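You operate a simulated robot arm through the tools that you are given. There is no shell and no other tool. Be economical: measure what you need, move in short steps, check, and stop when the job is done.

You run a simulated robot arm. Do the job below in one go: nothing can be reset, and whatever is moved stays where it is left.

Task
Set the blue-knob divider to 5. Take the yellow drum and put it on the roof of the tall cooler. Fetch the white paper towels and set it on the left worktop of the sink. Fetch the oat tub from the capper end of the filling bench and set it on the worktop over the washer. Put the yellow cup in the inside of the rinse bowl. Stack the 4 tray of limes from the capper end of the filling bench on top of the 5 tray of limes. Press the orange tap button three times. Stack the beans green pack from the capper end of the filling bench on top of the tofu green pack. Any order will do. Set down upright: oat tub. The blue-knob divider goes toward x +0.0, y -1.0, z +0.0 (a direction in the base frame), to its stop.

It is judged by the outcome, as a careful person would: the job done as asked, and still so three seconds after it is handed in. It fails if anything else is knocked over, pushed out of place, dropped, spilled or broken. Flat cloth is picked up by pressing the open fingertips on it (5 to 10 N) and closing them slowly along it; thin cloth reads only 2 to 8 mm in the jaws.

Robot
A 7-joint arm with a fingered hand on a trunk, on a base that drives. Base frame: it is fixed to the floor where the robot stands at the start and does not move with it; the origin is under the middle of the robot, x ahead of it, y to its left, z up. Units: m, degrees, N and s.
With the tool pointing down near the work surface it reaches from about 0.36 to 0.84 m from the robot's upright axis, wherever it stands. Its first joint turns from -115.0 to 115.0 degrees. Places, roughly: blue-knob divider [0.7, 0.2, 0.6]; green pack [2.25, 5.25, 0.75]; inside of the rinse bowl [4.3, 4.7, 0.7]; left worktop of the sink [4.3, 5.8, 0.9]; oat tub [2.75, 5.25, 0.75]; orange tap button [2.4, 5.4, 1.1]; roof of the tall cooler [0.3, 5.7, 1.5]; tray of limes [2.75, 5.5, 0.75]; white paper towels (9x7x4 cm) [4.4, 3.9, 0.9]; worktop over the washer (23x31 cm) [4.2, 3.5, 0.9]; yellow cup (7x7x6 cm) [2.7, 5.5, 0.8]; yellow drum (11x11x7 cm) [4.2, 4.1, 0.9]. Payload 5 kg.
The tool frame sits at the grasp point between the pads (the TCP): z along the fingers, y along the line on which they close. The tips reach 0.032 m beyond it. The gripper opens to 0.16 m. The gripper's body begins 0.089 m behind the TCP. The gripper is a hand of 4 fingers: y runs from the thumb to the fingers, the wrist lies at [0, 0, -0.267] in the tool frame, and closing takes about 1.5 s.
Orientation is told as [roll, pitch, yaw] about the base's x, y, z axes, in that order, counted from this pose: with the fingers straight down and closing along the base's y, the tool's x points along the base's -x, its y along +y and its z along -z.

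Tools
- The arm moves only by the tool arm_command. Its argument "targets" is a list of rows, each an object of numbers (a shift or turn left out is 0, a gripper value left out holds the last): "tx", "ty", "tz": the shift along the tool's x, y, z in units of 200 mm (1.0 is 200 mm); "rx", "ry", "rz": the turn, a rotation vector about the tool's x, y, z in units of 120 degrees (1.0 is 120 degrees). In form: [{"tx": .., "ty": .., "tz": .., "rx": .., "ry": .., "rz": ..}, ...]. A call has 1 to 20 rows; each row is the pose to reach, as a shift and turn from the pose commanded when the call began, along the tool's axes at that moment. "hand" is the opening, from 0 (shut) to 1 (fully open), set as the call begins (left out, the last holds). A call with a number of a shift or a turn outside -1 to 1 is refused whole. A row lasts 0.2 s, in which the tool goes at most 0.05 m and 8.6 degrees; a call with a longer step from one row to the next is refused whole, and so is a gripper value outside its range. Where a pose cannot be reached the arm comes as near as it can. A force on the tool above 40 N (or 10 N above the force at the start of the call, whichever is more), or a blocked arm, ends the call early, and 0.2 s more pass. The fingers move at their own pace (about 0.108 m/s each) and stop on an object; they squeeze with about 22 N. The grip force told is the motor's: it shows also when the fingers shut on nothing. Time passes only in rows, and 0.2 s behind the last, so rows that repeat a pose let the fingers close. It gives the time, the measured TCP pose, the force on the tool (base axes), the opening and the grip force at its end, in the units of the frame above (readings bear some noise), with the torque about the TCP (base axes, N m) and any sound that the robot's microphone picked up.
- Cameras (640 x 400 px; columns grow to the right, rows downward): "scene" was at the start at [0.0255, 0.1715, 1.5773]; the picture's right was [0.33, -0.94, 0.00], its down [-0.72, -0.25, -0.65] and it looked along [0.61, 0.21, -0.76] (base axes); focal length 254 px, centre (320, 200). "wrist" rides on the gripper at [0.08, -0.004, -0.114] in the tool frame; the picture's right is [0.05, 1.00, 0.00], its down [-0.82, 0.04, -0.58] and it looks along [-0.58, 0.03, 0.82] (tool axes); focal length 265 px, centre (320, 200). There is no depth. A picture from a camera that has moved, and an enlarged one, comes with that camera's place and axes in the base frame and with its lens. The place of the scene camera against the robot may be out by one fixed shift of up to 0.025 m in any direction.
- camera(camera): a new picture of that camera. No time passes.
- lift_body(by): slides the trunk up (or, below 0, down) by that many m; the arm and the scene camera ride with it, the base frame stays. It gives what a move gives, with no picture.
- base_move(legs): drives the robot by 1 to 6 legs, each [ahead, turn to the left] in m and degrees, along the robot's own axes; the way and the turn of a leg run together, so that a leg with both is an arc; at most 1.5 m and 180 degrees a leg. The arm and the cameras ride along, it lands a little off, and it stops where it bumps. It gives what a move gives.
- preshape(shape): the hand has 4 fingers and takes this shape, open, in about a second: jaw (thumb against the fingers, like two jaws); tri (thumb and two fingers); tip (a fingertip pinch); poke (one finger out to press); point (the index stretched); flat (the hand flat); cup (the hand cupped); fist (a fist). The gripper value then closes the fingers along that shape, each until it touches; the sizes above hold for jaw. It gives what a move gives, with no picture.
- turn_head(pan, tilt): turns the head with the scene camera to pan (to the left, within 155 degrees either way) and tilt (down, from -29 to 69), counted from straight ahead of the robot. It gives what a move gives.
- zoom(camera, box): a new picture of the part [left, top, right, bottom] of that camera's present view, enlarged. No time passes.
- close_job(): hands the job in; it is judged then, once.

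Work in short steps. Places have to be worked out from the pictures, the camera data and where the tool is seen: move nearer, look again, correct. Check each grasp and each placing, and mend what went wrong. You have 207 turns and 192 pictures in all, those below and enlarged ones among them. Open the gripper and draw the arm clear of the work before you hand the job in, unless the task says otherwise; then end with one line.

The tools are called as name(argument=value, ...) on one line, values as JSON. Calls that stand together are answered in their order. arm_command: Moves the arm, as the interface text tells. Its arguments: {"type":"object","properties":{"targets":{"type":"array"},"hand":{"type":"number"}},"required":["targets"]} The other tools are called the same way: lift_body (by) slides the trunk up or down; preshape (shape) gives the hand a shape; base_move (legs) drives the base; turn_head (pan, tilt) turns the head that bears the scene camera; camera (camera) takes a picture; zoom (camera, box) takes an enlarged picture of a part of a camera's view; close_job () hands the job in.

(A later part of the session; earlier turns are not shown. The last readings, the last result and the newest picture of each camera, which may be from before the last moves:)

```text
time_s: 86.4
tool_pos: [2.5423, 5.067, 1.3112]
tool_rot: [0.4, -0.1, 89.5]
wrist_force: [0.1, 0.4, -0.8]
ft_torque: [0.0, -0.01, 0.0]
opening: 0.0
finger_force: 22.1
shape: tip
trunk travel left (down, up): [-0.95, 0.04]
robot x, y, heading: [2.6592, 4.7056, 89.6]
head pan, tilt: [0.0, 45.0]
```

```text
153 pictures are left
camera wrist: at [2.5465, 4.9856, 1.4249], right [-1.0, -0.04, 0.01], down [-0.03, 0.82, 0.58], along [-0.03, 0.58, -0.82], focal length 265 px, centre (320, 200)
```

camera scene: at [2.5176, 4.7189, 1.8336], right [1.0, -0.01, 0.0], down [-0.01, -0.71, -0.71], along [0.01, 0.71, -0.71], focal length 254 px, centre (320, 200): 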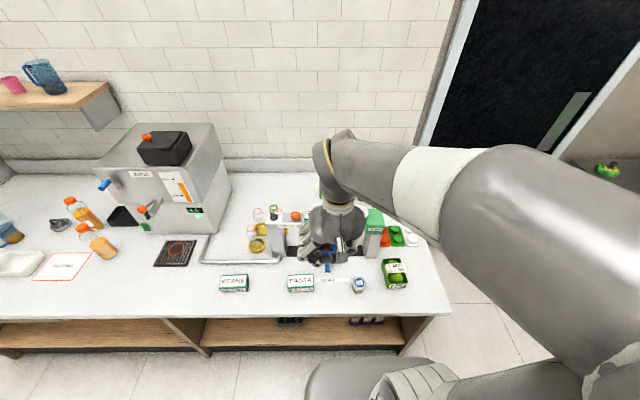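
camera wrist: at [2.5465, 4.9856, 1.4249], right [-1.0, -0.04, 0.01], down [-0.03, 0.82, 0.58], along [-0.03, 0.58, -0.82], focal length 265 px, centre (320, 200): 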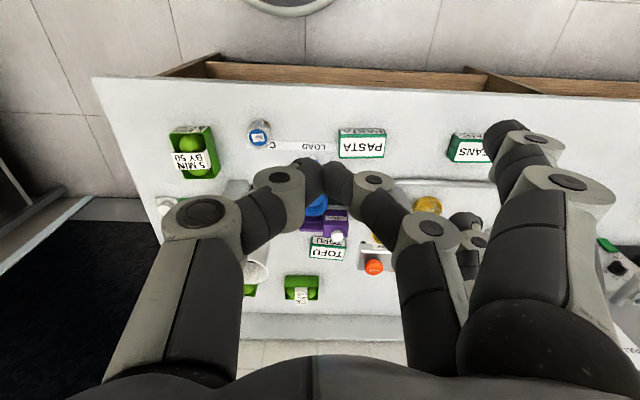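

The shut pinch is fine but the index sticks out 10 cm toward −x, where the black knob is. I'll turn the hand by −90° so that it passes behind the tap box, while moving nearer.

arm_command(targets=[{"rz": 0.068, "ty": 0.05, "tx": -0.05}, {"rz": 0.136, "ty": 0.1, "tx": -0.1}, {"rz": 0.204, "ty": 0.15, "tx": -0.15}, {"rz": 0.272, "ty": 0.2, "tx": -0.2}, {"rz": 0.34, "ty": 0.25, "tx": -0.25}, {"rz": 0.408, "ty": 0.3, "tx": -0.3}, {"rz": 0.476, "ty": 0.35, "tx": -0.35}, {"rz": 0.544, "ty": 0.4, "tx": -0.4}, {"rz": 0.612, "ty": 0.45, "tx": -0.45}, {"rz": 0.68, "ty": 0.5, "tx": -0.5}, {"rz": 0.748, "ty": 0.6, "tx": -0.6}, {"rz": 0.748, "ty": 0.6, "tx": -0.6}])

camera(camera="wrist")

camera(camera="scene")

```text
time_s: 89.0
tool_pos: [2.4224, 5.1859, 1.3127]
tool_rot: [0.1, 0.4, -0.4]
wrist_force: [-0.1, -1.1, -0.3]
ft_torque: [0.01, 0.03, 0.0]
opening: 0.0001
finger_force: 21.8
shape: tip
trunk travel left (down, up): [-0.95, 0.04]
robot x, y, heading: [2.6634, 4.7054, 89.5]
head pan, tilt: [0.0, 45.0]
```

```text
152 pictures are left
camera wrist: at [2.3444, 5.1818, 1.4275], right [-0.05, 1.0, 0.0], down [0.82, 0.04, 0.57], along [0.57, 0.03, -0.82], focal length 265 px, centre (320, 200)
```

wrist: 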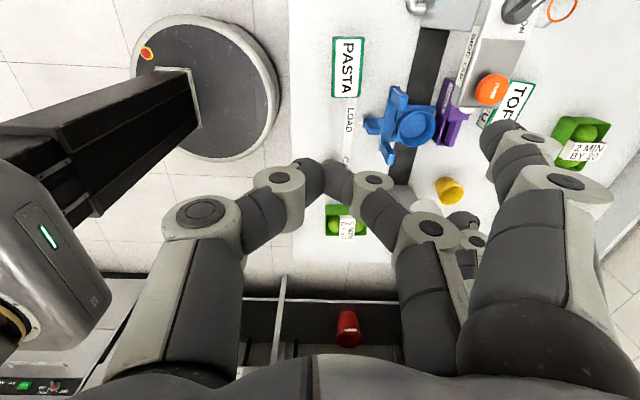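

```text
151 pictures are left
camera scene: at [2.5187, 4.7171, 1.8338], right [1.0, -0.01, 0.0], down [-0.01, -0.71, -0.71], along [0.01, 0.71, -0.71], focal length 254 px, centre (320, 200)
```

scene: 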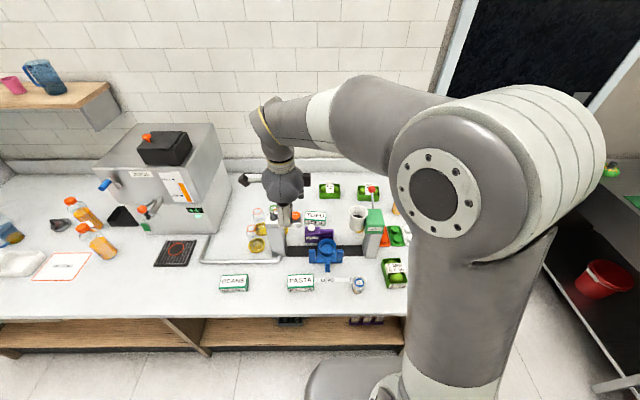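

Button confirmed at (2.412, 5.417, ~1.05). Moving above it in two steps.

arm_command(targets=[{"ty": 0.2}, {"ty": 0.4}, {"ty": 0.6}, {"ty": 0.8}, {"ty": 1.0, "tx": 0.05}])

arm_command(targets=[{"ty": 0.15, "tz": 0.15}, {"ty": 0.155, "tz": 0.35}, {"ty": 0.155, "tz": 0.55}, {"ty": 0.155, "tz": 0.75}, {"ty": 0.155, "tz": 0.9}])

camera(camera="wrist")

zoom(camera="scene", box=[220, 150, 380, 270])

```text
time_s: 90.2
tool_pos: [2.412, 5.3884, 1.3093]
tool_rot: [-0.1, 0.3, -0.2]
wrist_force: [-0.2, 0.5, 0.0]
ft_torque: [-0.09, -0.04, 0.0]
opening: 0.0001
finger_force: 21.9
shape: tip
trunk travel left (down, up): [-0.95, 0.04]
robot x, y, heading: [2.6596, 4.7046, 89.5]
head pan, tilt: [0.0, 45.0]
```

```text
time_s: 91.4
tool_pos: [2.4104, 5.418, 1.133]
tool_rot: [0.0, 0.4, -0.3]
wrist_force: [0.1, 0.2, 0.4]
ft_torque: [-0.05, 0.01, -0.03]
opening: 0.0
finger_force: 21.6
shape: tip
trunk travel left (down, up): [-0.95, 0.04]
robot x, y, heading: [2.6613, 4.7048, 89.2]
head pan, tilt: [0.0, 45.0]
```

```text
150 pictures are left
camera wrist: at [2.3325, 5.4143, 1.247], right [-0.05, 1.0, 0.0], down [0.82, 0.04, 0.57], along [0.57, 0.03, -0.82], focal length 265 px, centre (320, 200)
```

wrist: 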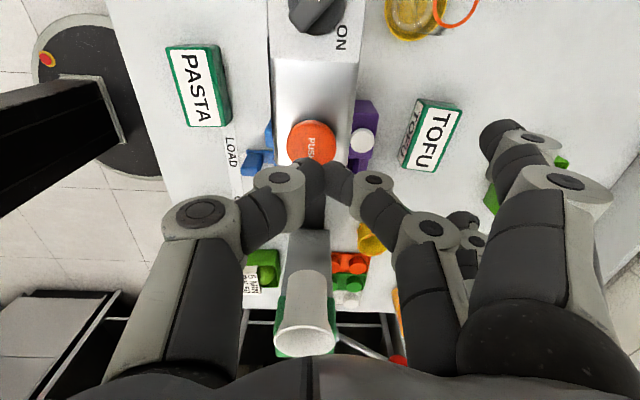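

```text
3.33 times, centred on (300, 210) of scene
camera zoom: at [2.517, 4.72, 1.8336], right [1.0, -0.01, 0.0], down [-0.01, -0.71, -0.71], along [0.01, 0.71, -0.71], focal length 848 px, centre (387, 167)
```

zoom: 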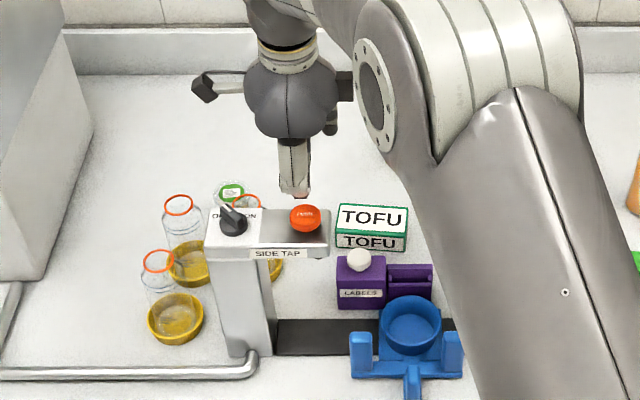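

The pinch tip is ~4 cm above the button's centre. First press: down 5.5 cm slowly, then see force.

arm_command(targets=[{"tx": -0.02, "ty": -0.02, "tz": 0.06}, {"tx": -0.02, "ty": -0.02, "tz": 0.12}, {"tx": -0.02, "ty": -0.02, "tz": 0.16}, {"tx": -0.02, "ty": -0.02, "tz": 0.19}, {"tx": -0.02, "ty": -0.02, "tz": 0.21}, {"tx": -0.02, "ty": -0.02, "tz": 0.23}])

zoom(camera="scene", box=[220, 150, 380, 270])

```text
time_s: 92.8
tool_pos: [2.4165, 5.4132, 1.0882]
tool_rot: [0.2, 0.6, -0.3]
wrist_force: [-1.2, 0.6, 13.2]
ft_torque: [-0.02, -0.02, -0.02]
opening: 0.0003
finger_force: 22.0
shape: tip
trunk travel left (down, up): [-0.95, 0.04]
robot x, y, heading: [2.6593, 4.7057, 89.1]
head pan, tilt: [0.0, 45.0]
heard: click
```

```text
3.33 times, centred on (300, 210) of scene
camera zoom: at [2.5178, 4.7172, 1.8339], right [1.0, -0.01, 0.0], down [-0.01, -0.71, -0.71], along [0.01, 0.71, -0.71], focal length 848 px, centre (387, 167)
```

zoom: 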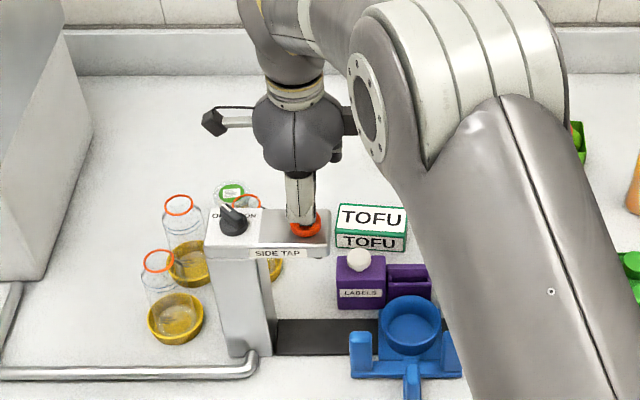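

A click: one press. Now release, and press the second time.

arm_command(targets=[{"tz": -0.1}, {"tz": -0.15}, {"tz": -0.15}])

arm_command(targets=[{"tz": 0.05}, {"tz": 0.1}, {"tz": 0.13}, {"tz": 0.15}, {"tz": 0.15}])

arm_command(targets=[{"tz": -0.1}, {"tz": -0.15}, {"tz": -0.15}])

```text
time_s: 93.6
tool_pos: [2.417, 5.4124, 1.1159]
tool_rot: [0.0, 0.4, -0.3]
wrist_force: [-0.2, -0.6, -0.4]
ft_torque: [0.01, 0.01, 0.01]
opening: 0.0
finger_force: 21.7
shape: tip
trunk travel left (down, up): [-0.95, 0.04]
robot x, y, heading: [2.6613, 4.7057, 89.6]
head pan, tilt: [0.0, 45.0]
```

```text
time_s: 94.8
tool_pos: [2.4165, 5.4143, 1.0882]
tool_rot: [0.2, 0.5, -0.3]
wrist_force: [-2.4, -0.7, 17.1]
ft_torque: [-0.05, 0.04, -0.03]
opening: 0.0
finger_force: 22.0
shape: tip
trunk travel left (down, up): [-0.95, 0.04]
robot x, y, heading: [2.6603, 4.7066, 89.5]
head pan, tilt: [0.0, 45.0]
heard: click
```

```text
time_s: 95.6
tool_pos: [2.4162, 5.4139, 1.1158]
tool_rot: [0.0, 0.4, -0.3]
wrist_force: [0.1, -0.3, 0.0]
ft_torque: [-0.02, 0.03, -0.03]
opening: 0.0001
finger_force: 22.3
shape: tip
trunk travel left (down, up): [-0.95, 0.04]
robot x, y, heading: [2.6624, 4.7056, 89.1]
head pan, tilt: [0.0, 45.0]
```

Second click heard. Third press, then rise well clear.

arm_command(targets=[{"tz": 0.05}, {"tz": 0.1}, {"tz": 0.13}, {"tz": 0.15}, {"tz": 0.15}])

arm_command(targets=[{"tz": -0.2}, {"tz": -0.4}, {"tz": -0.6}, {"tz": -0.8}, {"tz": -1.0}])

zoom(camera="scene", box=[220, 150, 380, 270])

```text
time_s: 96.8
tool_pos: [2.416, 5.4134, 1.0888]
tool_rot: [0.2, 0.5, -0.2]
wrist_force: [0.0, 2.1, 15.0]
ft_torque: [0.05, -0.02, 0.03]
opening: 0.0
finger_force: 21.9
shape: tip
trunk travel left (down, up): [-0.95, 0.04]
robot x, y, heading: [2.6612, 4.708, 89.7]
head pan, tilt: [0.0, 45.0]
heard: click
```

```text
time_s: 98.0
tool_pos: [2.4194, 5.4143, 1.284]
tool_rot: [0.0, 0.4, -0.3]
wrist_force: [-1.0, 0.0, 0.1]
ft_torque: [0.02, 0.0, 0.0]
opening: 0.0
finger_force: 22.4
shape: tip
trunk travel left (down, up): [-0.95, 0.04]
robot x, y, heading: [2.6639, 4.7088, 89.2]
head pan, tilt: [0.0, 45.0]
```

```text
3.33 times, centred on (300, 210) of scene
camera zoom: at [2.5181, 4.7177, 1.8336], right [1.0, -0.01, 0.0], down [-0.01, -0.71, -0.71], along [0.01, 0.71, -0.71], focal length 848 px, centre (387, 167)
```

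zoom: 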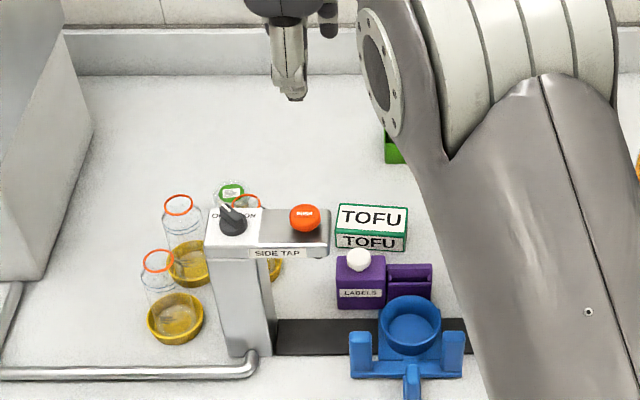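

All three presses clicked. Next the beans pack at about (2.157, 5.235): back to jaw, turn the hand back to yaw 90 and go above it.

preshape(shape="jaw")

arm_command(targets=[{"rz": -0.068, "tx": 0.06, "ty": -0.07}, {"rz": -0.136, "tx": 0.12, "ty": -0.14}, {"rz": -0.204, "tx": 0.18, "ty": -0.21}, {"rz": -0.272, "tx": 0.24, "ty": -0.28}, {"rz": -0.34, "tx": 0.3, "ty": -0.35}, {"rz": -0.408, "tx": 0.36, "ty": -0.42}, {"rz": -0.476, "tx": 0.42, "ty": -0.49}, {"rz": -0.544, "tx": 0.48, "ty": -0.56}, {"rz": -0.612, "tx": 0.54, "ty": -0.63}, {"rz": -0.68, "tx": 0.6, "ty": -0.7}, {"rz": -0.75, "tx": 0.66, "ty": -0.77}, {"rz": -0.75, "tx": 0.72, "ty": -0.88}])

camera(camera="wrist")

```text
time_s: 98.9
tool_pos: [2.4183, 5.4154, 1.2842]
tool_rot: [0.0, 0.5, -0.4]
wrist_force: [-0.2, 0.6, -0.7]
ft_torque: [-0.01, 0.02, -0.02]
opening: 0.1598
finger_force: 0.0
shape: jaw
trunk travel left (down, up): [-0.95, 0.04]
robot x, y, heading: [2.6625, 4.7056, 89.2]
head pan, tilt: [0.0, 45.0]
```

```text
time_s: 101.5
tool_pos: [2.2725, 5.2375, 1.2892]
tool_rot: [0.4, -0.1, 89.9]
wrist_force: [-0.3, -1.4, 0.4]
ft_torque: [0.03, -0.03, 0.04]
opening: 0.1598
finger_force: 0.0
shape: jaw
trunk travel left (down, up): [-0.95, 0.04]
robot x, y, heading: [2.6611, 4.7091, 89.5]
head pan, tilt: [0.0, 45.0]
```

```text
146 pictures are left
camera wrist: at [2.2779, 5.1577, 1.4012], right [-1.0, -0.05, 0.01], down [-0.04, 0.81, 0.58], along [-0.03, 0.58, -0.82], focal length 265 px, centre (320, 200)
```

wrist: 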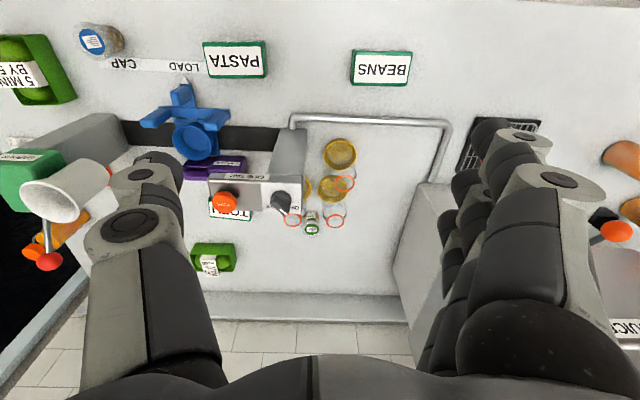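

Beans confirmed at (2.159, 5.238), top ≈ 0.85. Descend over it in two steps, then look before closing.

arm_command(targets=[{"ty": 0.19, "tz": 0.1}, {"ty": 0.38, "tz": 0.2}, {"ty": 0.565, "tz": 0.3}, {"ty": 0.565, "tz": 0.52}, {"ty": 0.565, "tz": 0.76}, {"ty": 0.565, "tz": 1.0}])

arm_command(targets=[{"tz": 0.2}, {"tz": 0.4}, {"tz": 0.6}, {"tz": 0.8}])

camera(camera="wrist")

camera(camera="scene")

```text
time_s: 102.9
tool_pos: [2.1576, 5.2404, 1.0848]
tool_rot: [0.5, 0.1, 89.8]
wrist_force: [0.6, 0.3, 0.1]
ft_torque: [-0.01, -0.01, 0.0]
opening: 0.1601
finger_force: 0.2
shape: jaw
trunk travel left (down, up): [-0.95, 0.04]
robot x, y, heading: [2.6603, 4.7082, 89.4]
head pan, tilt: [0.0, 45.0]
```

```text
time_s: 103.9
tool_pos: [2.1563, 5.2385, 0.9253]
tool_rot: [0.4, -0.1, 89.7]
wrist_force: [0.1, 0.8, -0.3]
ft_torque: [-0.04, 0.0, 0.01]
opening: 0.1601
finger_force: 0.2
shape: jaw
trunk travel left (down, up): [-0.95, 0.04]
robot x, y, heading: [2.6643, 4.7056, 89.7]
head pan, tilt: [0.0, 45.0]
```

```text
145 pictures are left
camera wrist: at [2.1611, 5.1585, 1.0402], right [-1.0, -0.05, 0.01], down [-0.03, 0.81, 0.58], along [-0.03, 0.58, -0.82], focal length 265 px, centre (320, 200)
```

wrist: 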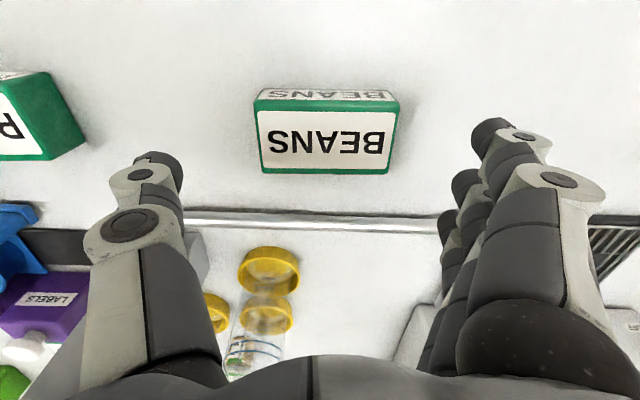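

```text
144 pictures are left
camera scene: at [2.5166, 4.7191, 1.8336], right [1.0, -0.01, 0.0], down [-0.01, -0.71, -0.71], along [0.01, 0.71, -0.71], focal length 254 px, centre (320, 200)
```

scene: 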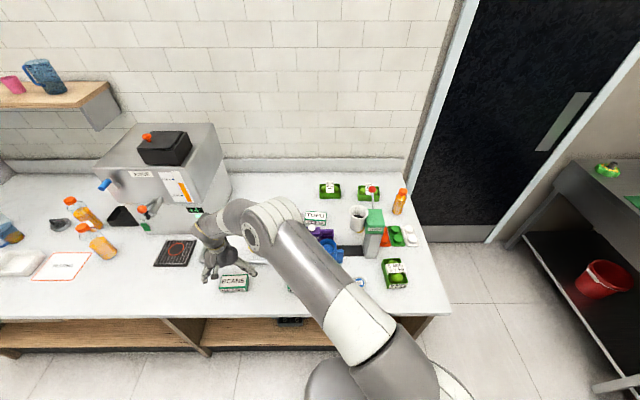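

Well centred. Descend to the pack and close.

arm_command(targets=[{"ty": 0.02, "tx": 0.015, "tz": 0.2}, {"ty": 0.02, "tx": 0.015, "tz": 0.4}])

arm_command(targets=[{}, {}, {}, {}, {}, {}], hand=0)

camera(camera="wrist")

```text
time_s: 104.5
tool_pos: [2.1533, 5.2347, 0.8458]
tool_rot: [0.5, -0.2, 89.8]
wrist_force: [-0.3, 1.0, -0.2]
ft_torque: [-0.04, 0.0, 0.02]
opening: 0.1597
finger_force: 0.1
shape: jaw
trunk travel left (down, up): [-0.95, 0.04]
robot x, y, heading: [2.6611, 4.7069, 89.6]
head pan, tilt: [0.0, 45.0]
```

```text
time_s: 105.9
tool_pos: [2.1531, 5.2346, 0.845]
tool_rot: [0.4, 0.0, 89.7]
wrist_force: [-0.5, 0.7, 0.3]
ft_torque: [0.01, -0.01, -0.01]
opening: 0.1016
finger_force: 21.9
shape: jaw
trunk travel left (down, up): [-0.95, 0.04]
robot x, y, heading: [2.6626, 4.7068, 89.3]
head pan, tilt: [0.0, 45.0]
```

```text
143 pictures are left
camera wrist: at [2.1576, 5.1547, 0.9592], right [-1.0, -0.05, 0.01], down [-0.03, 0.82, 0.58], along [-0.03, 0.58, -0.82], focal length 265 px, centre (320, 200)
```

wrist: 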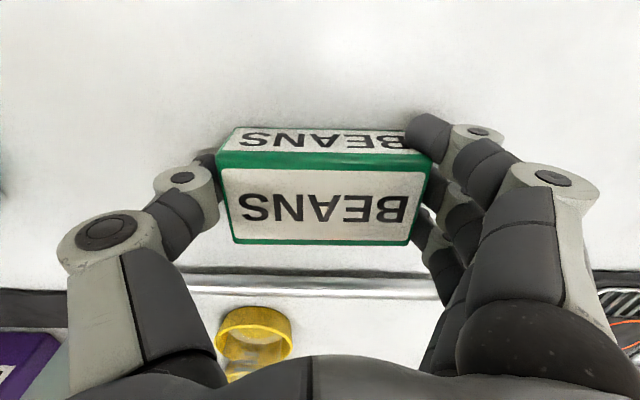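

Gripped (0.10 m). Lift straight up.

arm_command(targets=[{"tz": -0.15}, {"tz": -0.35}, {"tz": -0.55}, {"tz": -0.75}, {"tz": -1.0}])

arm_command(targets=[{"tz": -0.25}, {"tz": -0.5}, {"tz": -0.75}, {"tz": -0.75, "ty": -0.25}, {"tz": -0.75, "ty": -0.5}, {"tz": -0.75, "ty": -0.75}, {"tz": -0.75, "ty": -1.0}])

camera(camera="wrist")

```text
time_s: 107.1
tool_pos: [2.156, 5.2334, 1.0482]
tool_rot: [0.4, 0.0, 89.7]
wrist_force: [0.5, -0.9, -2.1]
ft_torque: [0.0, 0.0, -0.02]
opening: 0.1015
finger_force: 22.1
shape: jaw
trunk travel left (down, up): [-0.95, 0.04]
robot x, y, heading: [2.6626, 4.705, 89.4]
head pan, tilt: [0.0, 45.0]
```

```text
time_s: 108.7
tool_pos: [2.3558, 5.2368, 1.1972]
tool_rot: [0.5, -0.1, 89.6]
wrist_force: [1.1, -0.1, -1.7]
ft_torque: [-0.01, 0.03, -0.02]
opening: 0.1017
finger_force: 22.2
shape: jaw
trunk travel left (down, up): [-0.95, 0.04]
robot x, y, heading: [2.6552, 4.7061, 89.4]
head pan, tilt: [0.0, 45.0]
```

```text
142 pictures are left
camera wrist: at [2.3612, 5.1561, 1.3106], right [-1.0, -0.05, 0.01], down [-0.03, 0.81, 0.58], along [-0.03, 0.58, -0.82], focal length 265 px, centre (320, 200)
```

wrist: 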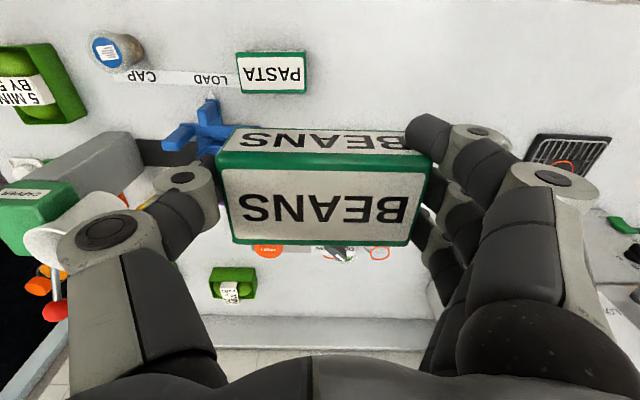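

Tofu lies at about (2.49, 5.597). I'll carry the beans that way at height and see how far the arm reaches.

arm_command(targets=[{"ty": -0.13, "tx": -0.2}, {"ty": -0.26, "tx": -0.4}, {"ty": -0.4, "tx": -0.6}, {"ty": -0.53, "tx": -0.8}, {"ty": -0.67, "tx": -1.0}])

arm_command(targets=[{"tx": -0.2}, {"tx": -0.4}, {"tx": -0.6}, {"tx": -0.8}])

camera(camera="wrist")

camera(camera="scene")

```text
time_s: 109.9
tool_pos: [2.4899, 5.4395, 1.1952]
tool_rot: [0.4, 0.1, 89.7]
wrist_force: [-0.2, 0.2, -1.0]
ft_torque: [-0.07, 0.05, 0.01]
opening: 0.1007
finger_force: 21.7
shape: jaw
trunk travel left (down, up): [-0.95, 0.04]
robot x, y, heading: [2.662, 4.704, 89.4]
head pan, tilt: [0.0, 45.0]
```

```text
time_s: 110.9
tool_pos: [2.4864, 5.5224, 1.1939]
tool_rot: [0.4, -0.1, 89.9]
wrist_force: [0.6, -0.1, -2.1]
ft_torque: [-0.07, -0.01, -0.02]
opening: 0.1008
finger_force: 21.6
shape: jaw
out of reach, approached as far as the arm can: row 3, 4
trunk travel left (down, up): [-0.95, 0.04]
robot x, y, heading: [2.6602, 4.7083, 89.2]
head pan, tilt: [0.0, 45.0]
```

```text
141 pictures are left
camera wrist: at [2.4915, 5.4426, 1.3075], right [-1.0, -0.05, 0.01], down [-0.04, 0.82, 0.58], along [-0.03, 0.58, -0.82], focal length 265 px, centre (320, 200)
```

wrist: 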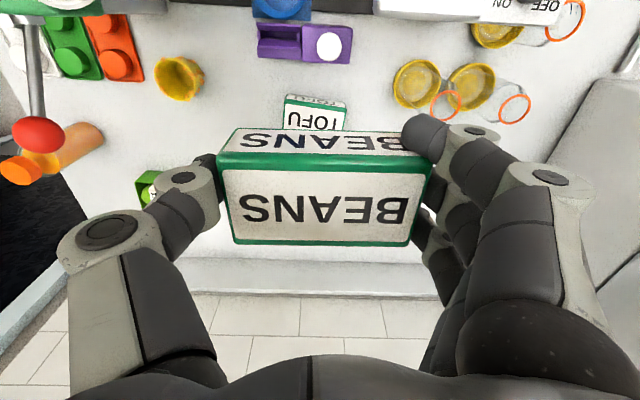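

```text
140 pictures are left
camera scene: at [2.5162, 4.7201, 1.8335], right [1.0, -0.01, 0.0], down [-0.01, -0.71, -0.71], along [0.01, 0.71, -0.71], focal length 254 px, centre (320, 200)
```

scene: 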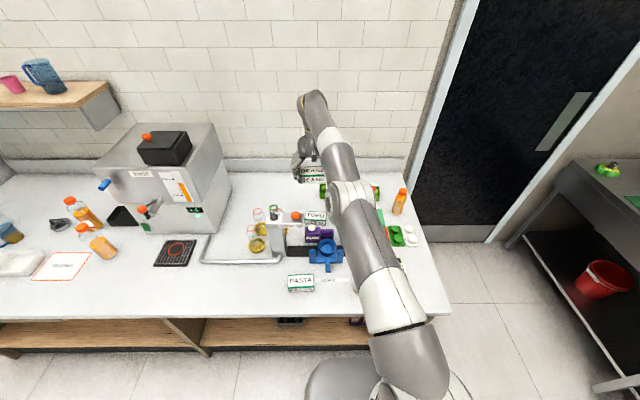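

Reach ends at ~0.833 m. There's ~0.1 m free in front of the base, so I'll go 0.08 m forward (arm height is clear of everything ahead).

base_move(legs=[[0.08, 0]])

camera(camera="wrist")

```text
time_s: 112.0
tool_pos: [2.4853, 5.604, 1.1942]
tool_rot: [0.4, 0.0, 89.9]
wrist_force: [-0.5, 0.0, -2.4]
ft_torque: [-0.08, -0.03, -0.02]
opening: 0.1006
finger_force: 21.9
shape: jaw
trunk travel left (down, up): [-0.95, 0.04]
robot x, y, heading: [2.6634, 4.7886, 89.6]
head pan, tilt: [0.0, 45.0]
```

```text
139 pictures are left
camera wrist: at [2.4921, 5.5232, 1.3074], right [-1.0, -0.05, 0.01], down [-0.04, 0.82, 0.58], along [-0.03, 0.58, -0.82], focal length 265 px, centre (320, 200)
```

wrist: 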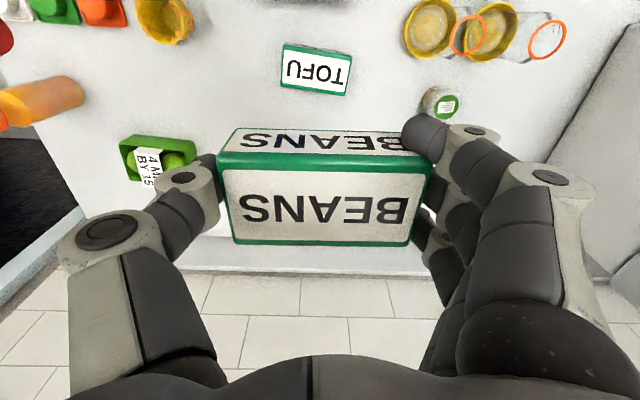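

Tofu's top centre now reads (2.496, 5.598), turned about −5°. Align the beans over it, then lower the trunk 0.25 m.

arm_command(targets=[{"ty": -0.05, "tx": 0.03, "rz": 0.025}, {"ty": -0.05, "tx": 0.03, "rz": 0.05}, {"ty": -0.05, "tx": 0.03, "rz": 0.05}])

lift_body(by=-0.22)

camera(camera="wrist")

camera(camera="scene")

```text
time_s: 112.8
tool_pos: [2.4969, 5.596, 1.1931]
tool_rot: [0.5, 0.0, 83.8]
wrist_force: [0.4, 0.3, -1.5]
ft_torque: [0.03, 0.03, -0.01]
opening: 0.1009
finger_force: 22.0
shape: jaw
trunk travel left (down, up): [-0.95, 0.04]
robot x, y, heading: [2.6639, 4.7856, 89.5]
head pan, tilt: [0.0, 45.0]
```

```text
time_s: 115.1
tool_pos: [2.4956, 5.5964, 0.9754]
tool_rot: [0.4, 0.0, 83.8]
wrist_force: [-0.6, -0.4, -1.6]
ft_torque: [-0.04, 0.01, 0.01]
opening: 0.1009
finger_force: 22.3
shape: jaw
trunk travel left (down, up): [-0.73, 0.26]
robot x, y, heading: [2.6655, 4.7827, 89.5]
head pan, tilt: [0.0, 45.0]
```

```text
138 pictures are left
camera wrist: at [2.494, 5.5155, 1.0885], right [-1.0, 0.06, 0.01], down [0.05, 0.81, 0.58], along [0.03, 0.58, -0.82], focal length 265 px, centre (320, 200)
```

wrist: 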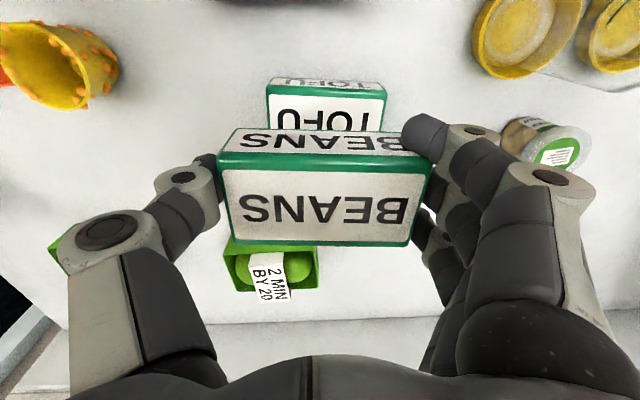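

```text
137 pictures are left
camera scene: at [2.5183, 4.7987, 1.6137], right [1.0, -0.01, 0.0], down [-0.01, -0.71, -0.71], along [0.01, 0.71, -0.71], focal length 254 px, centre (320, 200)
```

scene: 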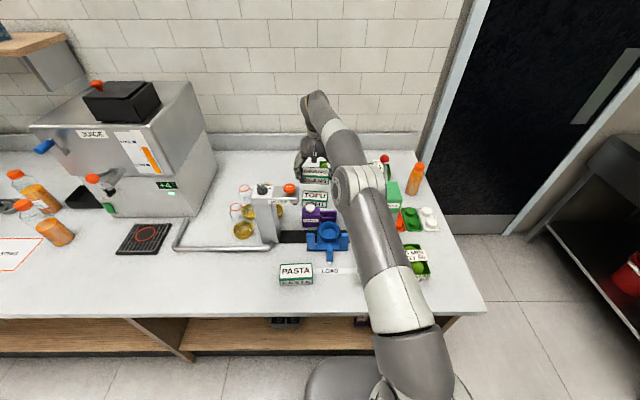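

Alignment is good. Lowering onto the tofu slowly, watching the force.

arm_command(targets=[{"ty": 0.01, "tz": 0.15}, {"ty": 0.01, "tz": 0.3}, {"ty": 0.01, "tz": 0.35}, {"ty": 0.01, "tz": 0.37}, {"ty": 0.01, "tz": 0.385}])

camera(camera="wrist")

zoom(camera="scene", box=[240, 130, 400, 250])

```text
time_s: 116.3
tool_pos: [2.4953, 5.5942, 0.8967]
tool_rot: [0.5, 0.0, 83.9]
wrist_force: [0.2, 0.2, -3.1]
ft_torque: [-0.06, -0.01, 0.0]
opening: 0.1008
finger_force: 22.2
shape: jaw
trunk travel left (down, up): [-0.73, 0.26]
robot x, y, heading: [2.6612, 4.7885, 89.3]
head pan, tilt: [0.0, 45.0]
```

```text
136 pictures are left
camera wrist: at [2.492, 5.5148, 1.0113], right [-1.0, 0.06, 0.01], down [0.05, 0.81, 0.58], along [0.03, 0.58, -0.82], focal length 265 px, centre (320, 200)
```

wrist: 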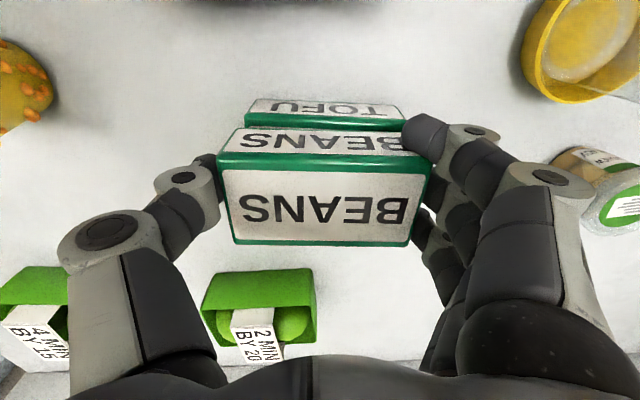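

```text
3.33 times, centred on (320, 190) of scene
camera zoom: at [2.5182, 4.7989, 1.6136], right [1.0, -0.01, 0.0], down [-0.01, -0.71, -0.71], along [0.01, 0.71, -0.71], focal length 848 px, centre (320, 233)
```

zoom: 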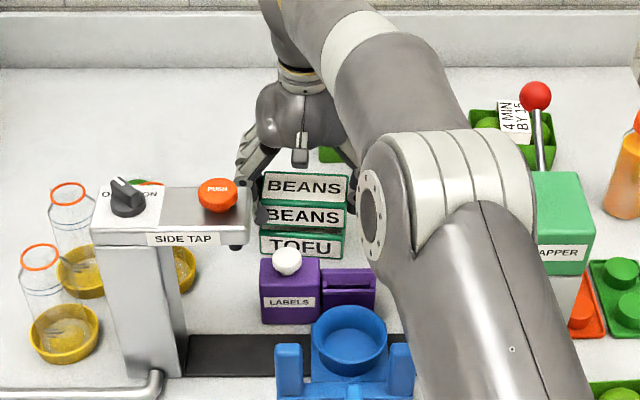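

Almost touching. Continue down in 3 mm steps.

arm_command(targets=[{"tz": 0.015}, {"tz": 0.03}, {"tz": 0.045}, {"tz": 0.06}])

camera(camera="wrist")

```text
time_s: 117.3
tool_pos: [2.4951, 5.5952, 0.8867]
tool_rot: [0.4, -0.1, 83.8]
wrist_force: [0.6, -1.2, 5.2]
ft_torque: [-0.01, 0.01, -0.01]
opening: 0.1008
finger_force: 22.1
shape: jaw
trunk travel left (down, up): [-0.73, 0.26]
robot x, y, heading: [2.6625, 4.7889, 89.4]
head pan, tilt: [0.0, 45.0]
```

```text
134 pictures are left
camera wrist: at [2.4919, 5.5154, 1.0004], right [-1.0, 0.06, 0.01], down [0.05, 0.81, 0.58], along [0.03, 0.58, -0.82], focal length 265 px, centre (320, 200)
```

wrist: 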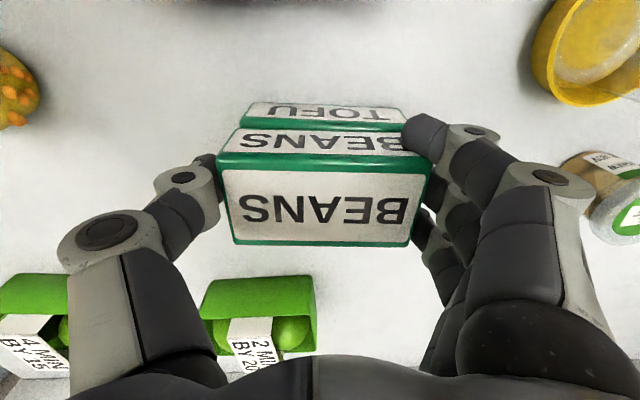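

Contact made. Release and rise straight up.

arm_command(targets=[{}, {}, {}, {}, {}], hand=0.9)

arm_command(targets=[{"tz": -0.1}, {"tz": -0.3}, {"tz": -0.5}, {"tz": -0.75}, {"tz": -1.0}])

camera(camera="wrist")

zoom(camera="scene", box=[240, 130, 400, 250])

```text
time_s: 118.5
tool_pos: [2.4946, 5.5954, 0.8854]
tool_rot: [0.5, 0.0, 83.7]
wrist_force: [0.3, 0.1, -0.9]
ft_torque: [-0.01, 0.0, -0.01]
opening: 0.1441
finger_force: 0.1
shape: jaw
trunk travel left (down, up): [-0.73, 0.26]
robot x, y, heading: [2.6633, 4.7863, 89.6]
head pan, tilt: [0.0, 45.0]
```

```text
time_s: 119.7
tool_pos: [2.4832, 5.5846, 1.0516]
tool_rot: [0.4, 0.1, 83.8]
wrist_force: [-0.4, 0.4, 0.3]
ft_torque: [-0.08, 0.02, -0.02]
opening: 0.1438
finger_force: 0.0
shape: jaw
out of reach, approached as far as the arm can: row 4, 5
trunk travel left (down, up): [-0.73, 0.26]
robot x, y, heading: [2.6639, 4.7879, 89.5]
head pan, tilt: [0.0, 45.0]
```

```text
133 pictures are left
camera wrist: at [2.4802, 5.5056, 1.1662], right [-1.0, 0.06, 0.01], down [0.05, 0.82, 0.58], along [0.03, 0.58, -0.82], focal length 265 px, centre (320, 200)
```

wrist: 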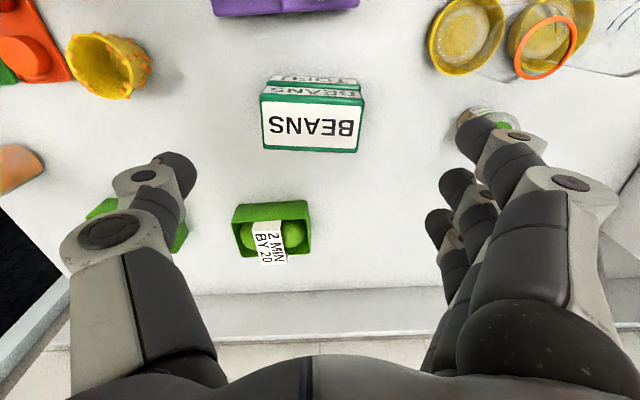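

```text
3.33 times, centred on (320, 190) of scene
camera zoom: at [2.5184, 4.8011, 1.6135], right [1.0, -0.01, 0.0], down [-0.01, -0.71, -0.71], along [0.01, 0.71, -0.71], focal length 848 px, centre (320, 233)
```

zoom: 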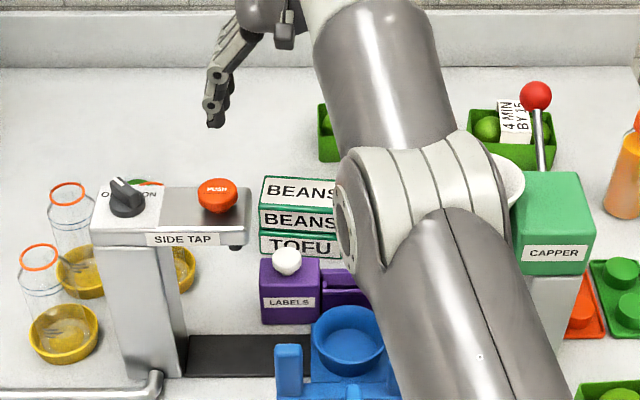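

Beans now sit squarely on tofu. Raise the trunk and come back over the oat tub at about (2.666, 5.217).

lift_body(by=0.22)

arm_command(targets=[{"tx": 0.17, "ty": -0.11}, {"tx": 0.34, "ty": -0.22}, {"tx": 0.51, "ty": -0.33}, {"tx": 0.68, "ty": -0.44}, {"tx": 0.865, "ty": -0.554}], hand=0.65)

arm_command(targets=[{"tx": 0.17, "ty": -0.11}, {"tx": 0.34, "ty": -0.22}, {"tx": 0.51, "ty": -0.33}, {"tx": 0.68, "ty": -0.44}, {"tx": 0.865, "ty": -0.554}])

camera(camera="wrist")

```text
time_s: 122.0
tool_pos: [2.4813, 5.5844, 1.2721]
tool_rot: [0.6, 0.0, 83.9]
wrist_force: [-0.4, -0.1, 0.5]
ft_torque: [-0.03, -0.01, 0.01]
opening: 0.1438
finger_force: 0.0
shape: jaw
trunk travel left (down, up): [-0.95, 0.04]
robot x, y, heading: [2.6626, 4.7882, 89.6]
head pan, tilt: [0.0, 45.0]
```

```text
time_s: 123.2
tool_pos: [2.5268, 5.5772, 1.3169]
tool_rot: [0.5, 0.1, 83.9]
wrist_force: [-0.1, -0.1, 0.3]
ft_torque: [0.0, -0.01, 0.0]
opening: 0.1045
finger_force: 0.0
shape: jaw
out of reach, approached as far as the arm can: row 1, 2, 3, 4, 5
trunk travel left (down, up): [-0.95, 0.04]
robot x, y, heading: [2.662, 4.7892, 89.3]
head pan, tilt: [0.0, 45.0]
```

```text
time_s: 124.4
tool_pos: [2.5892, 5.5705, 1.3621]
tool_rot: [0.5, 0.0, 83.9]
wrist_force: [-0.7, -0.3, -0.6]
ft_torque: [0.0, -0.09, 0.01]
opening: 0.1042
finger_force: 0.0
shape: jaw
out of reach, approached as far as the arm can: row 1, 2, 3, 4, 5
trunk travel left (down, up): [-0.95, 0.04]
robot x, y, heading: [2.6625, 4.791, 89.5]
head pan, tilt: [0.0, 45.0]
```

```text
131 pictures are left
camera wrist: at [2.5861, 5.4901, 1.475], right [-1.0, 0.06, 0.01], down [0.05, 0.82, 0.58], along [0.03, 0.58, -0.82], focal length 265 px, centre (320, 200)
```

wrist: 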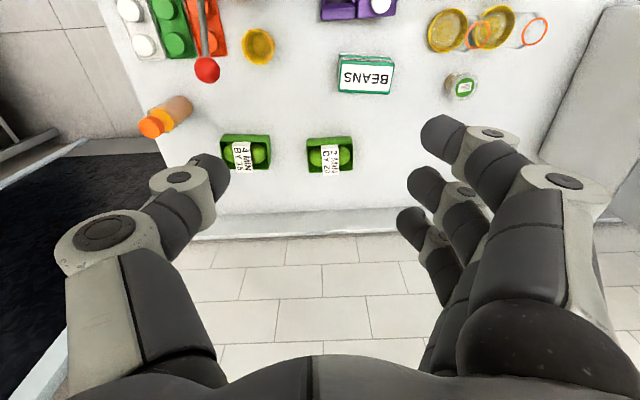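

The arm is at the edge of its reach and strayed upward; I'll command back toward the robot and see.

arm_command(targets=[{"tx": 0.2}, {"tx": 0.4}, {"tx": 0.6}, {"tx": 0.8}, {"tx": 1.0}])

```text
time_s: 125.6
tool_pos: [2.5473, 5.5431, 1.4096]
tool_rot: [0.4, 0.0, 83.8]
wrist_force: [-0.5, -0.4, 0.0]
ft_torque: [0.05, -0.03, -0.01]
opening: 0.1041
finger_force: 0.1
shape: jaw
out of reach, approached as far as the arm can: row 1, 2, 3, 4, 5
trunk travel left (down, up): [-0.95, 0.04]
robot x, y, heading: [2.6609, 4.7837, 89.7]
head pan, tilt: [0.0, 45.0]
```

Perhaps the solver is stuck at the stretched-out singularity; I'll try lower and not so far back.

arm_command(targets=[{"tx": -0.2, "tz": 0.1}, {"tx": -0.4, "tz": 0.2}, {"tx": -0.6, "tz": 0.35}, {"tx": -0.8, "tz": 0.5}, {"tx": -0.9, "tz": 0.7}, {"tx": -0.9, "tz": 0.9}])

camera(camera="scene")

```text
time_s: 127.0
tool_pos: [2.556, 5.6128, 1.2175]
tool_rot: [0.5, 0.0, 83.9]
wrist_force: [-0.2, 0.8, 0.0]
ft_torque: [-0.04, -0.02, 0.0]
opening: 0.1043
finger_force: 0.1
shape: jaw
out of reach, approached as far as the arm can: row 1, 2, 3, 4, 5, 6
trunk travel left (down, up): [-0.95, 0.04]
robot x, y, heading: [2.6639, 4.7879, 89.7]
head pan, tilt: [0.0, 45.0]
```

```text
130 pictures are left
camera scene: at [2.5158, 4.8017, 1.8334], right [1.0, -0.01, 0.0], down [-0.01, -0.71, -0.71], along [0.01, 0.71, -0.71], focal length 254 px, centre (320, 200)
```

scene: 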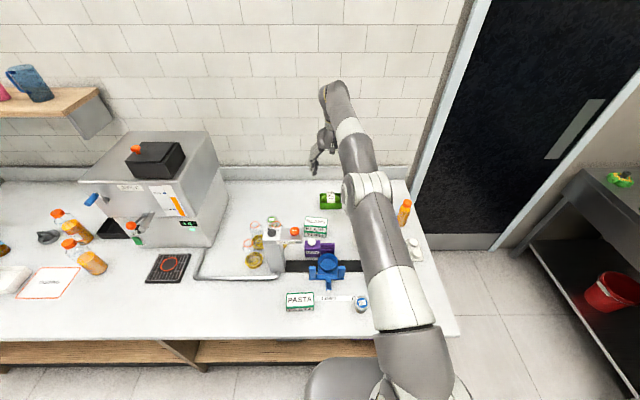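

The arm looks stretched straight with the target behind it along its own line. I'll drive back 0.5 m so it can be re-bent in free space, then try a sideways/downward command.

base_move(legs=[[-0.5, 0]])

arm_command(targets=[{"ty": 0.2, "tx": -0.1}, {"ty": 0.4, "tx": -0.2}, {"ty": 0.6, "tx": -0.3}, {"ty": 0.8, "tx": -0.4}, {"ty": 0.9, "tx": -0.5, "tz": 0.1}])

camera(camera="scene")

```text
time_s: 129.9
tool_pos: [2.5602, 5.1145, 1.2207]
tool_rot: [0.4, -0.2, 83.1]
wrist_force: [0.1, -0.4, 0.0]
ft_torque: [0.06, 0.01, 0.01]
opening: 0.1042
finger_force: 0.1
shape: jaw
trunk travel left (down, up): [-0.95, 0.04]
robot x, y, heading: [2.6568, 4.2903, 89.1]
head pan, tilt: [0.0, 45.0]
```

```text
time_s: 131.1
tool_pos: [2.4088, 5.0877, 1.1958]
tool_rot: [0.6, 0.0, 82.9]
wrist_force: [1.9, 0.9, 0.7]
ft_torque: [-0.14, 0.18, 0.02]
opening: 0.1041
finger_force: 0.0
shape: jaw
out of reach, approached as far as the arm can: row 1, 2, 3, 4, 5
trunk travel left (down, up): [-0.95, 0.04]
robot x, y, heading: [2.6552, 4.2895, 88.7]
head pan, tilt: [0.0, 45.0]
```

```text
129 pictures are left
camera scene: at [2.5143, 4.3071, 1.8338], right [1.0, -0.02, 0.0], down [-0.02, -0.71, -0.71], along [0.01, 0.71, -0.71], focal length 254 px, centre (320, 200)
```

scene: 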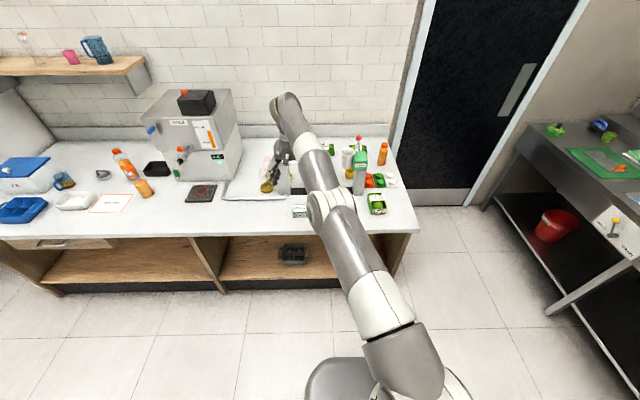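

I'll back off further into free floor, then force the elbow to bend by asking for a strong tilt of the tool toward the robot together with an inward, lower target.

base_move(legs=[[-0.6, 0]])

arm_command(targets=[{"tx": 0.1, "ry": 0.07}, {"tx": 0.2, "ry": 0.14}, {"tx": 0.3, "ry": 0.21}, {"tx": 0.4, "ry": 0.28}, {"tx": 0.5, "ry": 0.35}, {"tx": 0.6, "ry": 0.42}, {"tx": 0.7, "ry": 0.49}, {"tx": 0.8, "ry": 0.55}, {"tx": 0.9, "ry": 0.55}, {"tx": 1.0, "ry": 0.55}])

camera(camera="scene")

```text
time_s: 134.6
tool_pos: [2.3832, 4.4698, 1.1972]
tool_rot: [0.5, -0.1, 84.0]
wrist_force: [-0.3, 0.1, -0.3]
ft_torque: [0.01, 0.0, 0.03]
opening: 0.1041
finger_force: 0.0
shape: jaw
trunk travel left (down, up): [-0.95, 0.04]
robot x, y, heading: [2.6457, 3.6817, 89.6]
head pan, tilt: [0.0, 45.0]
```

```text
time_s: 136.8
tool_pos: [2.3562, 4.2246, 1.1856]
tool_rot: [1.7, 59.4, 83.6]
wrist_force: [0.5, 0.2, 1.2]
ft_torque: [0.0, 0.06, -0.05]
opening: 0.1042
finger_force: 0.0
shape: jaw
out of reach, approached as far as the arm can: row 1, 2, 3, 4, 5, 6, 7, 8, 9, 10
trunk travel left (down, up): [-0.95, 0.04]
robot x, y, heading: [2.6463, 3.6801, 89.4]
head pan, tilt: [0.0, 45.0]
```

```text
128 pictures are left
camera scene: at [2.5042, 3.6924, 1.8338], right [1.0, -0.01, 0.0], down [-0.01, -0.71, -0.71], along [0.0, 0.71, -0.71], focal length 254 px, centre (320, 200)
```

scene: 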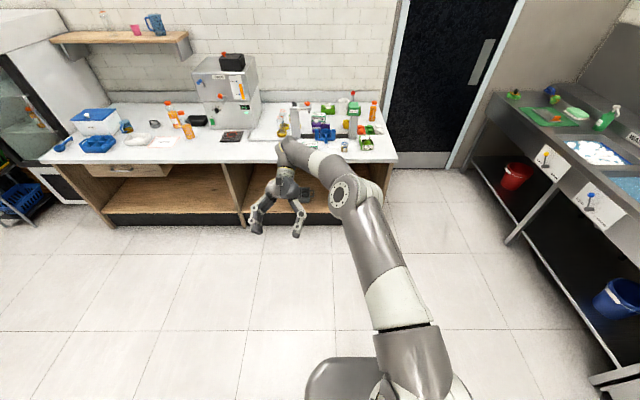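

Still straight. Continue: more tilt and pulling along the finger direction (toward the robot and down) to saturate the wrist.

arm_command(targets=[{"tz": 0.15, "ry": 0.06}, {"tz": 0.3, "ry": 0.12}, {"tz": 0.45, "ry": 0.18}, {"tz": 0.6, "ry": 0.24}, {"tz": 0.75, "ry": 0.3}, {"tz": 0.9, "ry": 0.36}, {"tz": 1.0, "ry": 0.42}, {"tz": 1.0, "ry": 0.48}, {"tz": 1.0, "ry": 0.48}])

camera(camera="scene")

```text
time_s: 138.8
tool_pos: [2.3286, 4.0618, 1.0899]
tool_rot: [177.2, 73.8, -100.7]
wrist_force: [-0.2, -0.2, -0.6]
ft_torque: [-0.02, 0.0, 0.0]
opening: 0.104
finger_force: 0.0
shape: jaw
out of reach, approached as far as the arm can: row 7, 8, 9
trunk travel left (down, up): [-0.95, 0.04]
robot x, y, heading: [2.6462, 3.6816, 90.0]
head pan, tilt: [0.0, 45.0]
```

```text
127 pictures are left
camera scene: at [2.502, 3.6916, 1.8336], right [1.0, -0.01, 0.0], down [0.0, -0.71, -0.71], along [0.0, 0.71, -0.71], focal length 254 px, centre (320, 200)
```

scene: 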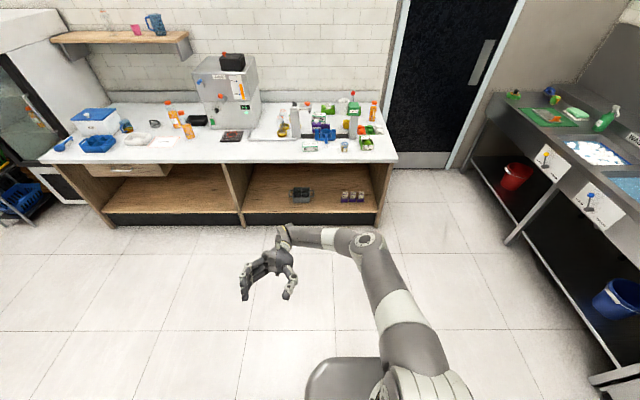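

The elbow is bent now. Turn the tool back to pointing down at this place.

arm_command(targets=[{"ry": -0.07}, {"ry": -0.14}, {"ry": -0.21}, {"ry": -0.28}, {"ry": -0.35}, {"ry": -0.42}, {"ry": -0.49}, {"ry": -0.56}, {"ry": -0.63}, {"ry": -0.7}, {"ry": -0.77}, {"ry": -0.84}, {"ry": -0.91}, {"ry": -0.97}, {"ry": -1.0}, {"ry": -1.0}])

camera(camera="scene")

```text
time_s: 142.2
tool_pos: [2.3299, 4.0622, 1.0887]
tool_rot: [0.9, -13.9, 81.9]
wrist_force: [-0.2, -0.4, -0.1]
ft_torque: [-0.01, -0.03, 0.03]
opening: 0.1041
finger_force: 0.1
shape: jaw
trunk travel left (down, up): [-0.95, 0.04]
robot x, y, heading: [2.6429, 3.6787, 89.3]
head pan, tilt: [0.0, 45.0]
```

```text
126 pictures are left
camera scene: at [2.5021, 3.6918, 1.8336], right [1.0, -0.01, 0.0], down [0.0, -0.71, -0.71], along [0.0, 0.71, -0.71], focal length 254 px, centre (320, 200)
```

scene: 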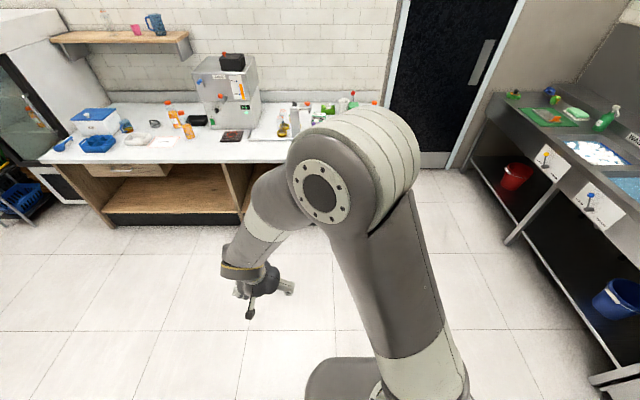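

Recovered. Square the tool and centre it, then drive forward to the bench again (stopping at y≈4.68) for the oat tub.

arm_command(targets=[{"ry": 0.06, "rz": -0.033, "ty": -0.2}, {"ry": 0.116, "rz": -0.067, "ty": -0.4}, {"ry": 0.116, "rz": -0.067, "ty": -0.6}, {"ry": 0.116, "rz": -0.067, "ty": -0.8}, {"ry": 0.116, "rz": -0.067, "ty": -1.0}])

base_move(legs=[[1.0, 0]])

camera(camera="wrist")

```text
time_s: 143.4
tool_pos: [2.5303, 4.0331, 1.0872]
tool_rot: [-0.1, 0.0, 90.2]
wrist_force: [0.2, -0.1, -0.7]
ft_torque: [-0.01, 0.04, 0.01]
opening: 0.1039
finger_force: 0.1
shape: jaw
trunk travel left (down, up): [-0.95, 0.04]
robot x, y, heading: [2.6451, 3.6813, 89.7]
head pan, tilt: [0.0, 45.0]
```

```text
time_s: 148.6
tool_pos: [2.5384, 5.0442, 1.0869]
tool_rot: [-0.1, 0.0, 89.8]
wrist_force: [-0.4, -0.1, -0.1]
ft_torque: [-0.01, -0.02, 0.02]
opening: 0.1041
finger_force: 0.1
shape: jaw
trunk travel left (down, up): [-0.95, 0.04]
robot x, y, heading: [2.6559, 4.6887, 89.4]
head pan, tilt: [0.0, 45.0]
```

```text
125 pictures are left
camera wrist: at [2.5422, 4.965, 1.2008], right [-1.0, -0.05, 0.0], down [-0.04, 0.82, 0.58], along [-0.03, 0.58, -0.82], focal length 265 px, centre (320, 200)
```

wrist: 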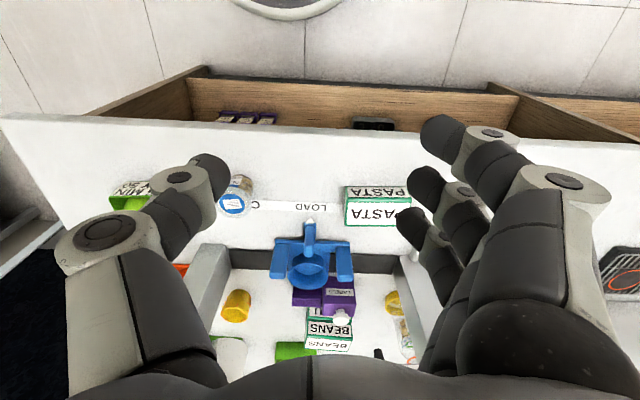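

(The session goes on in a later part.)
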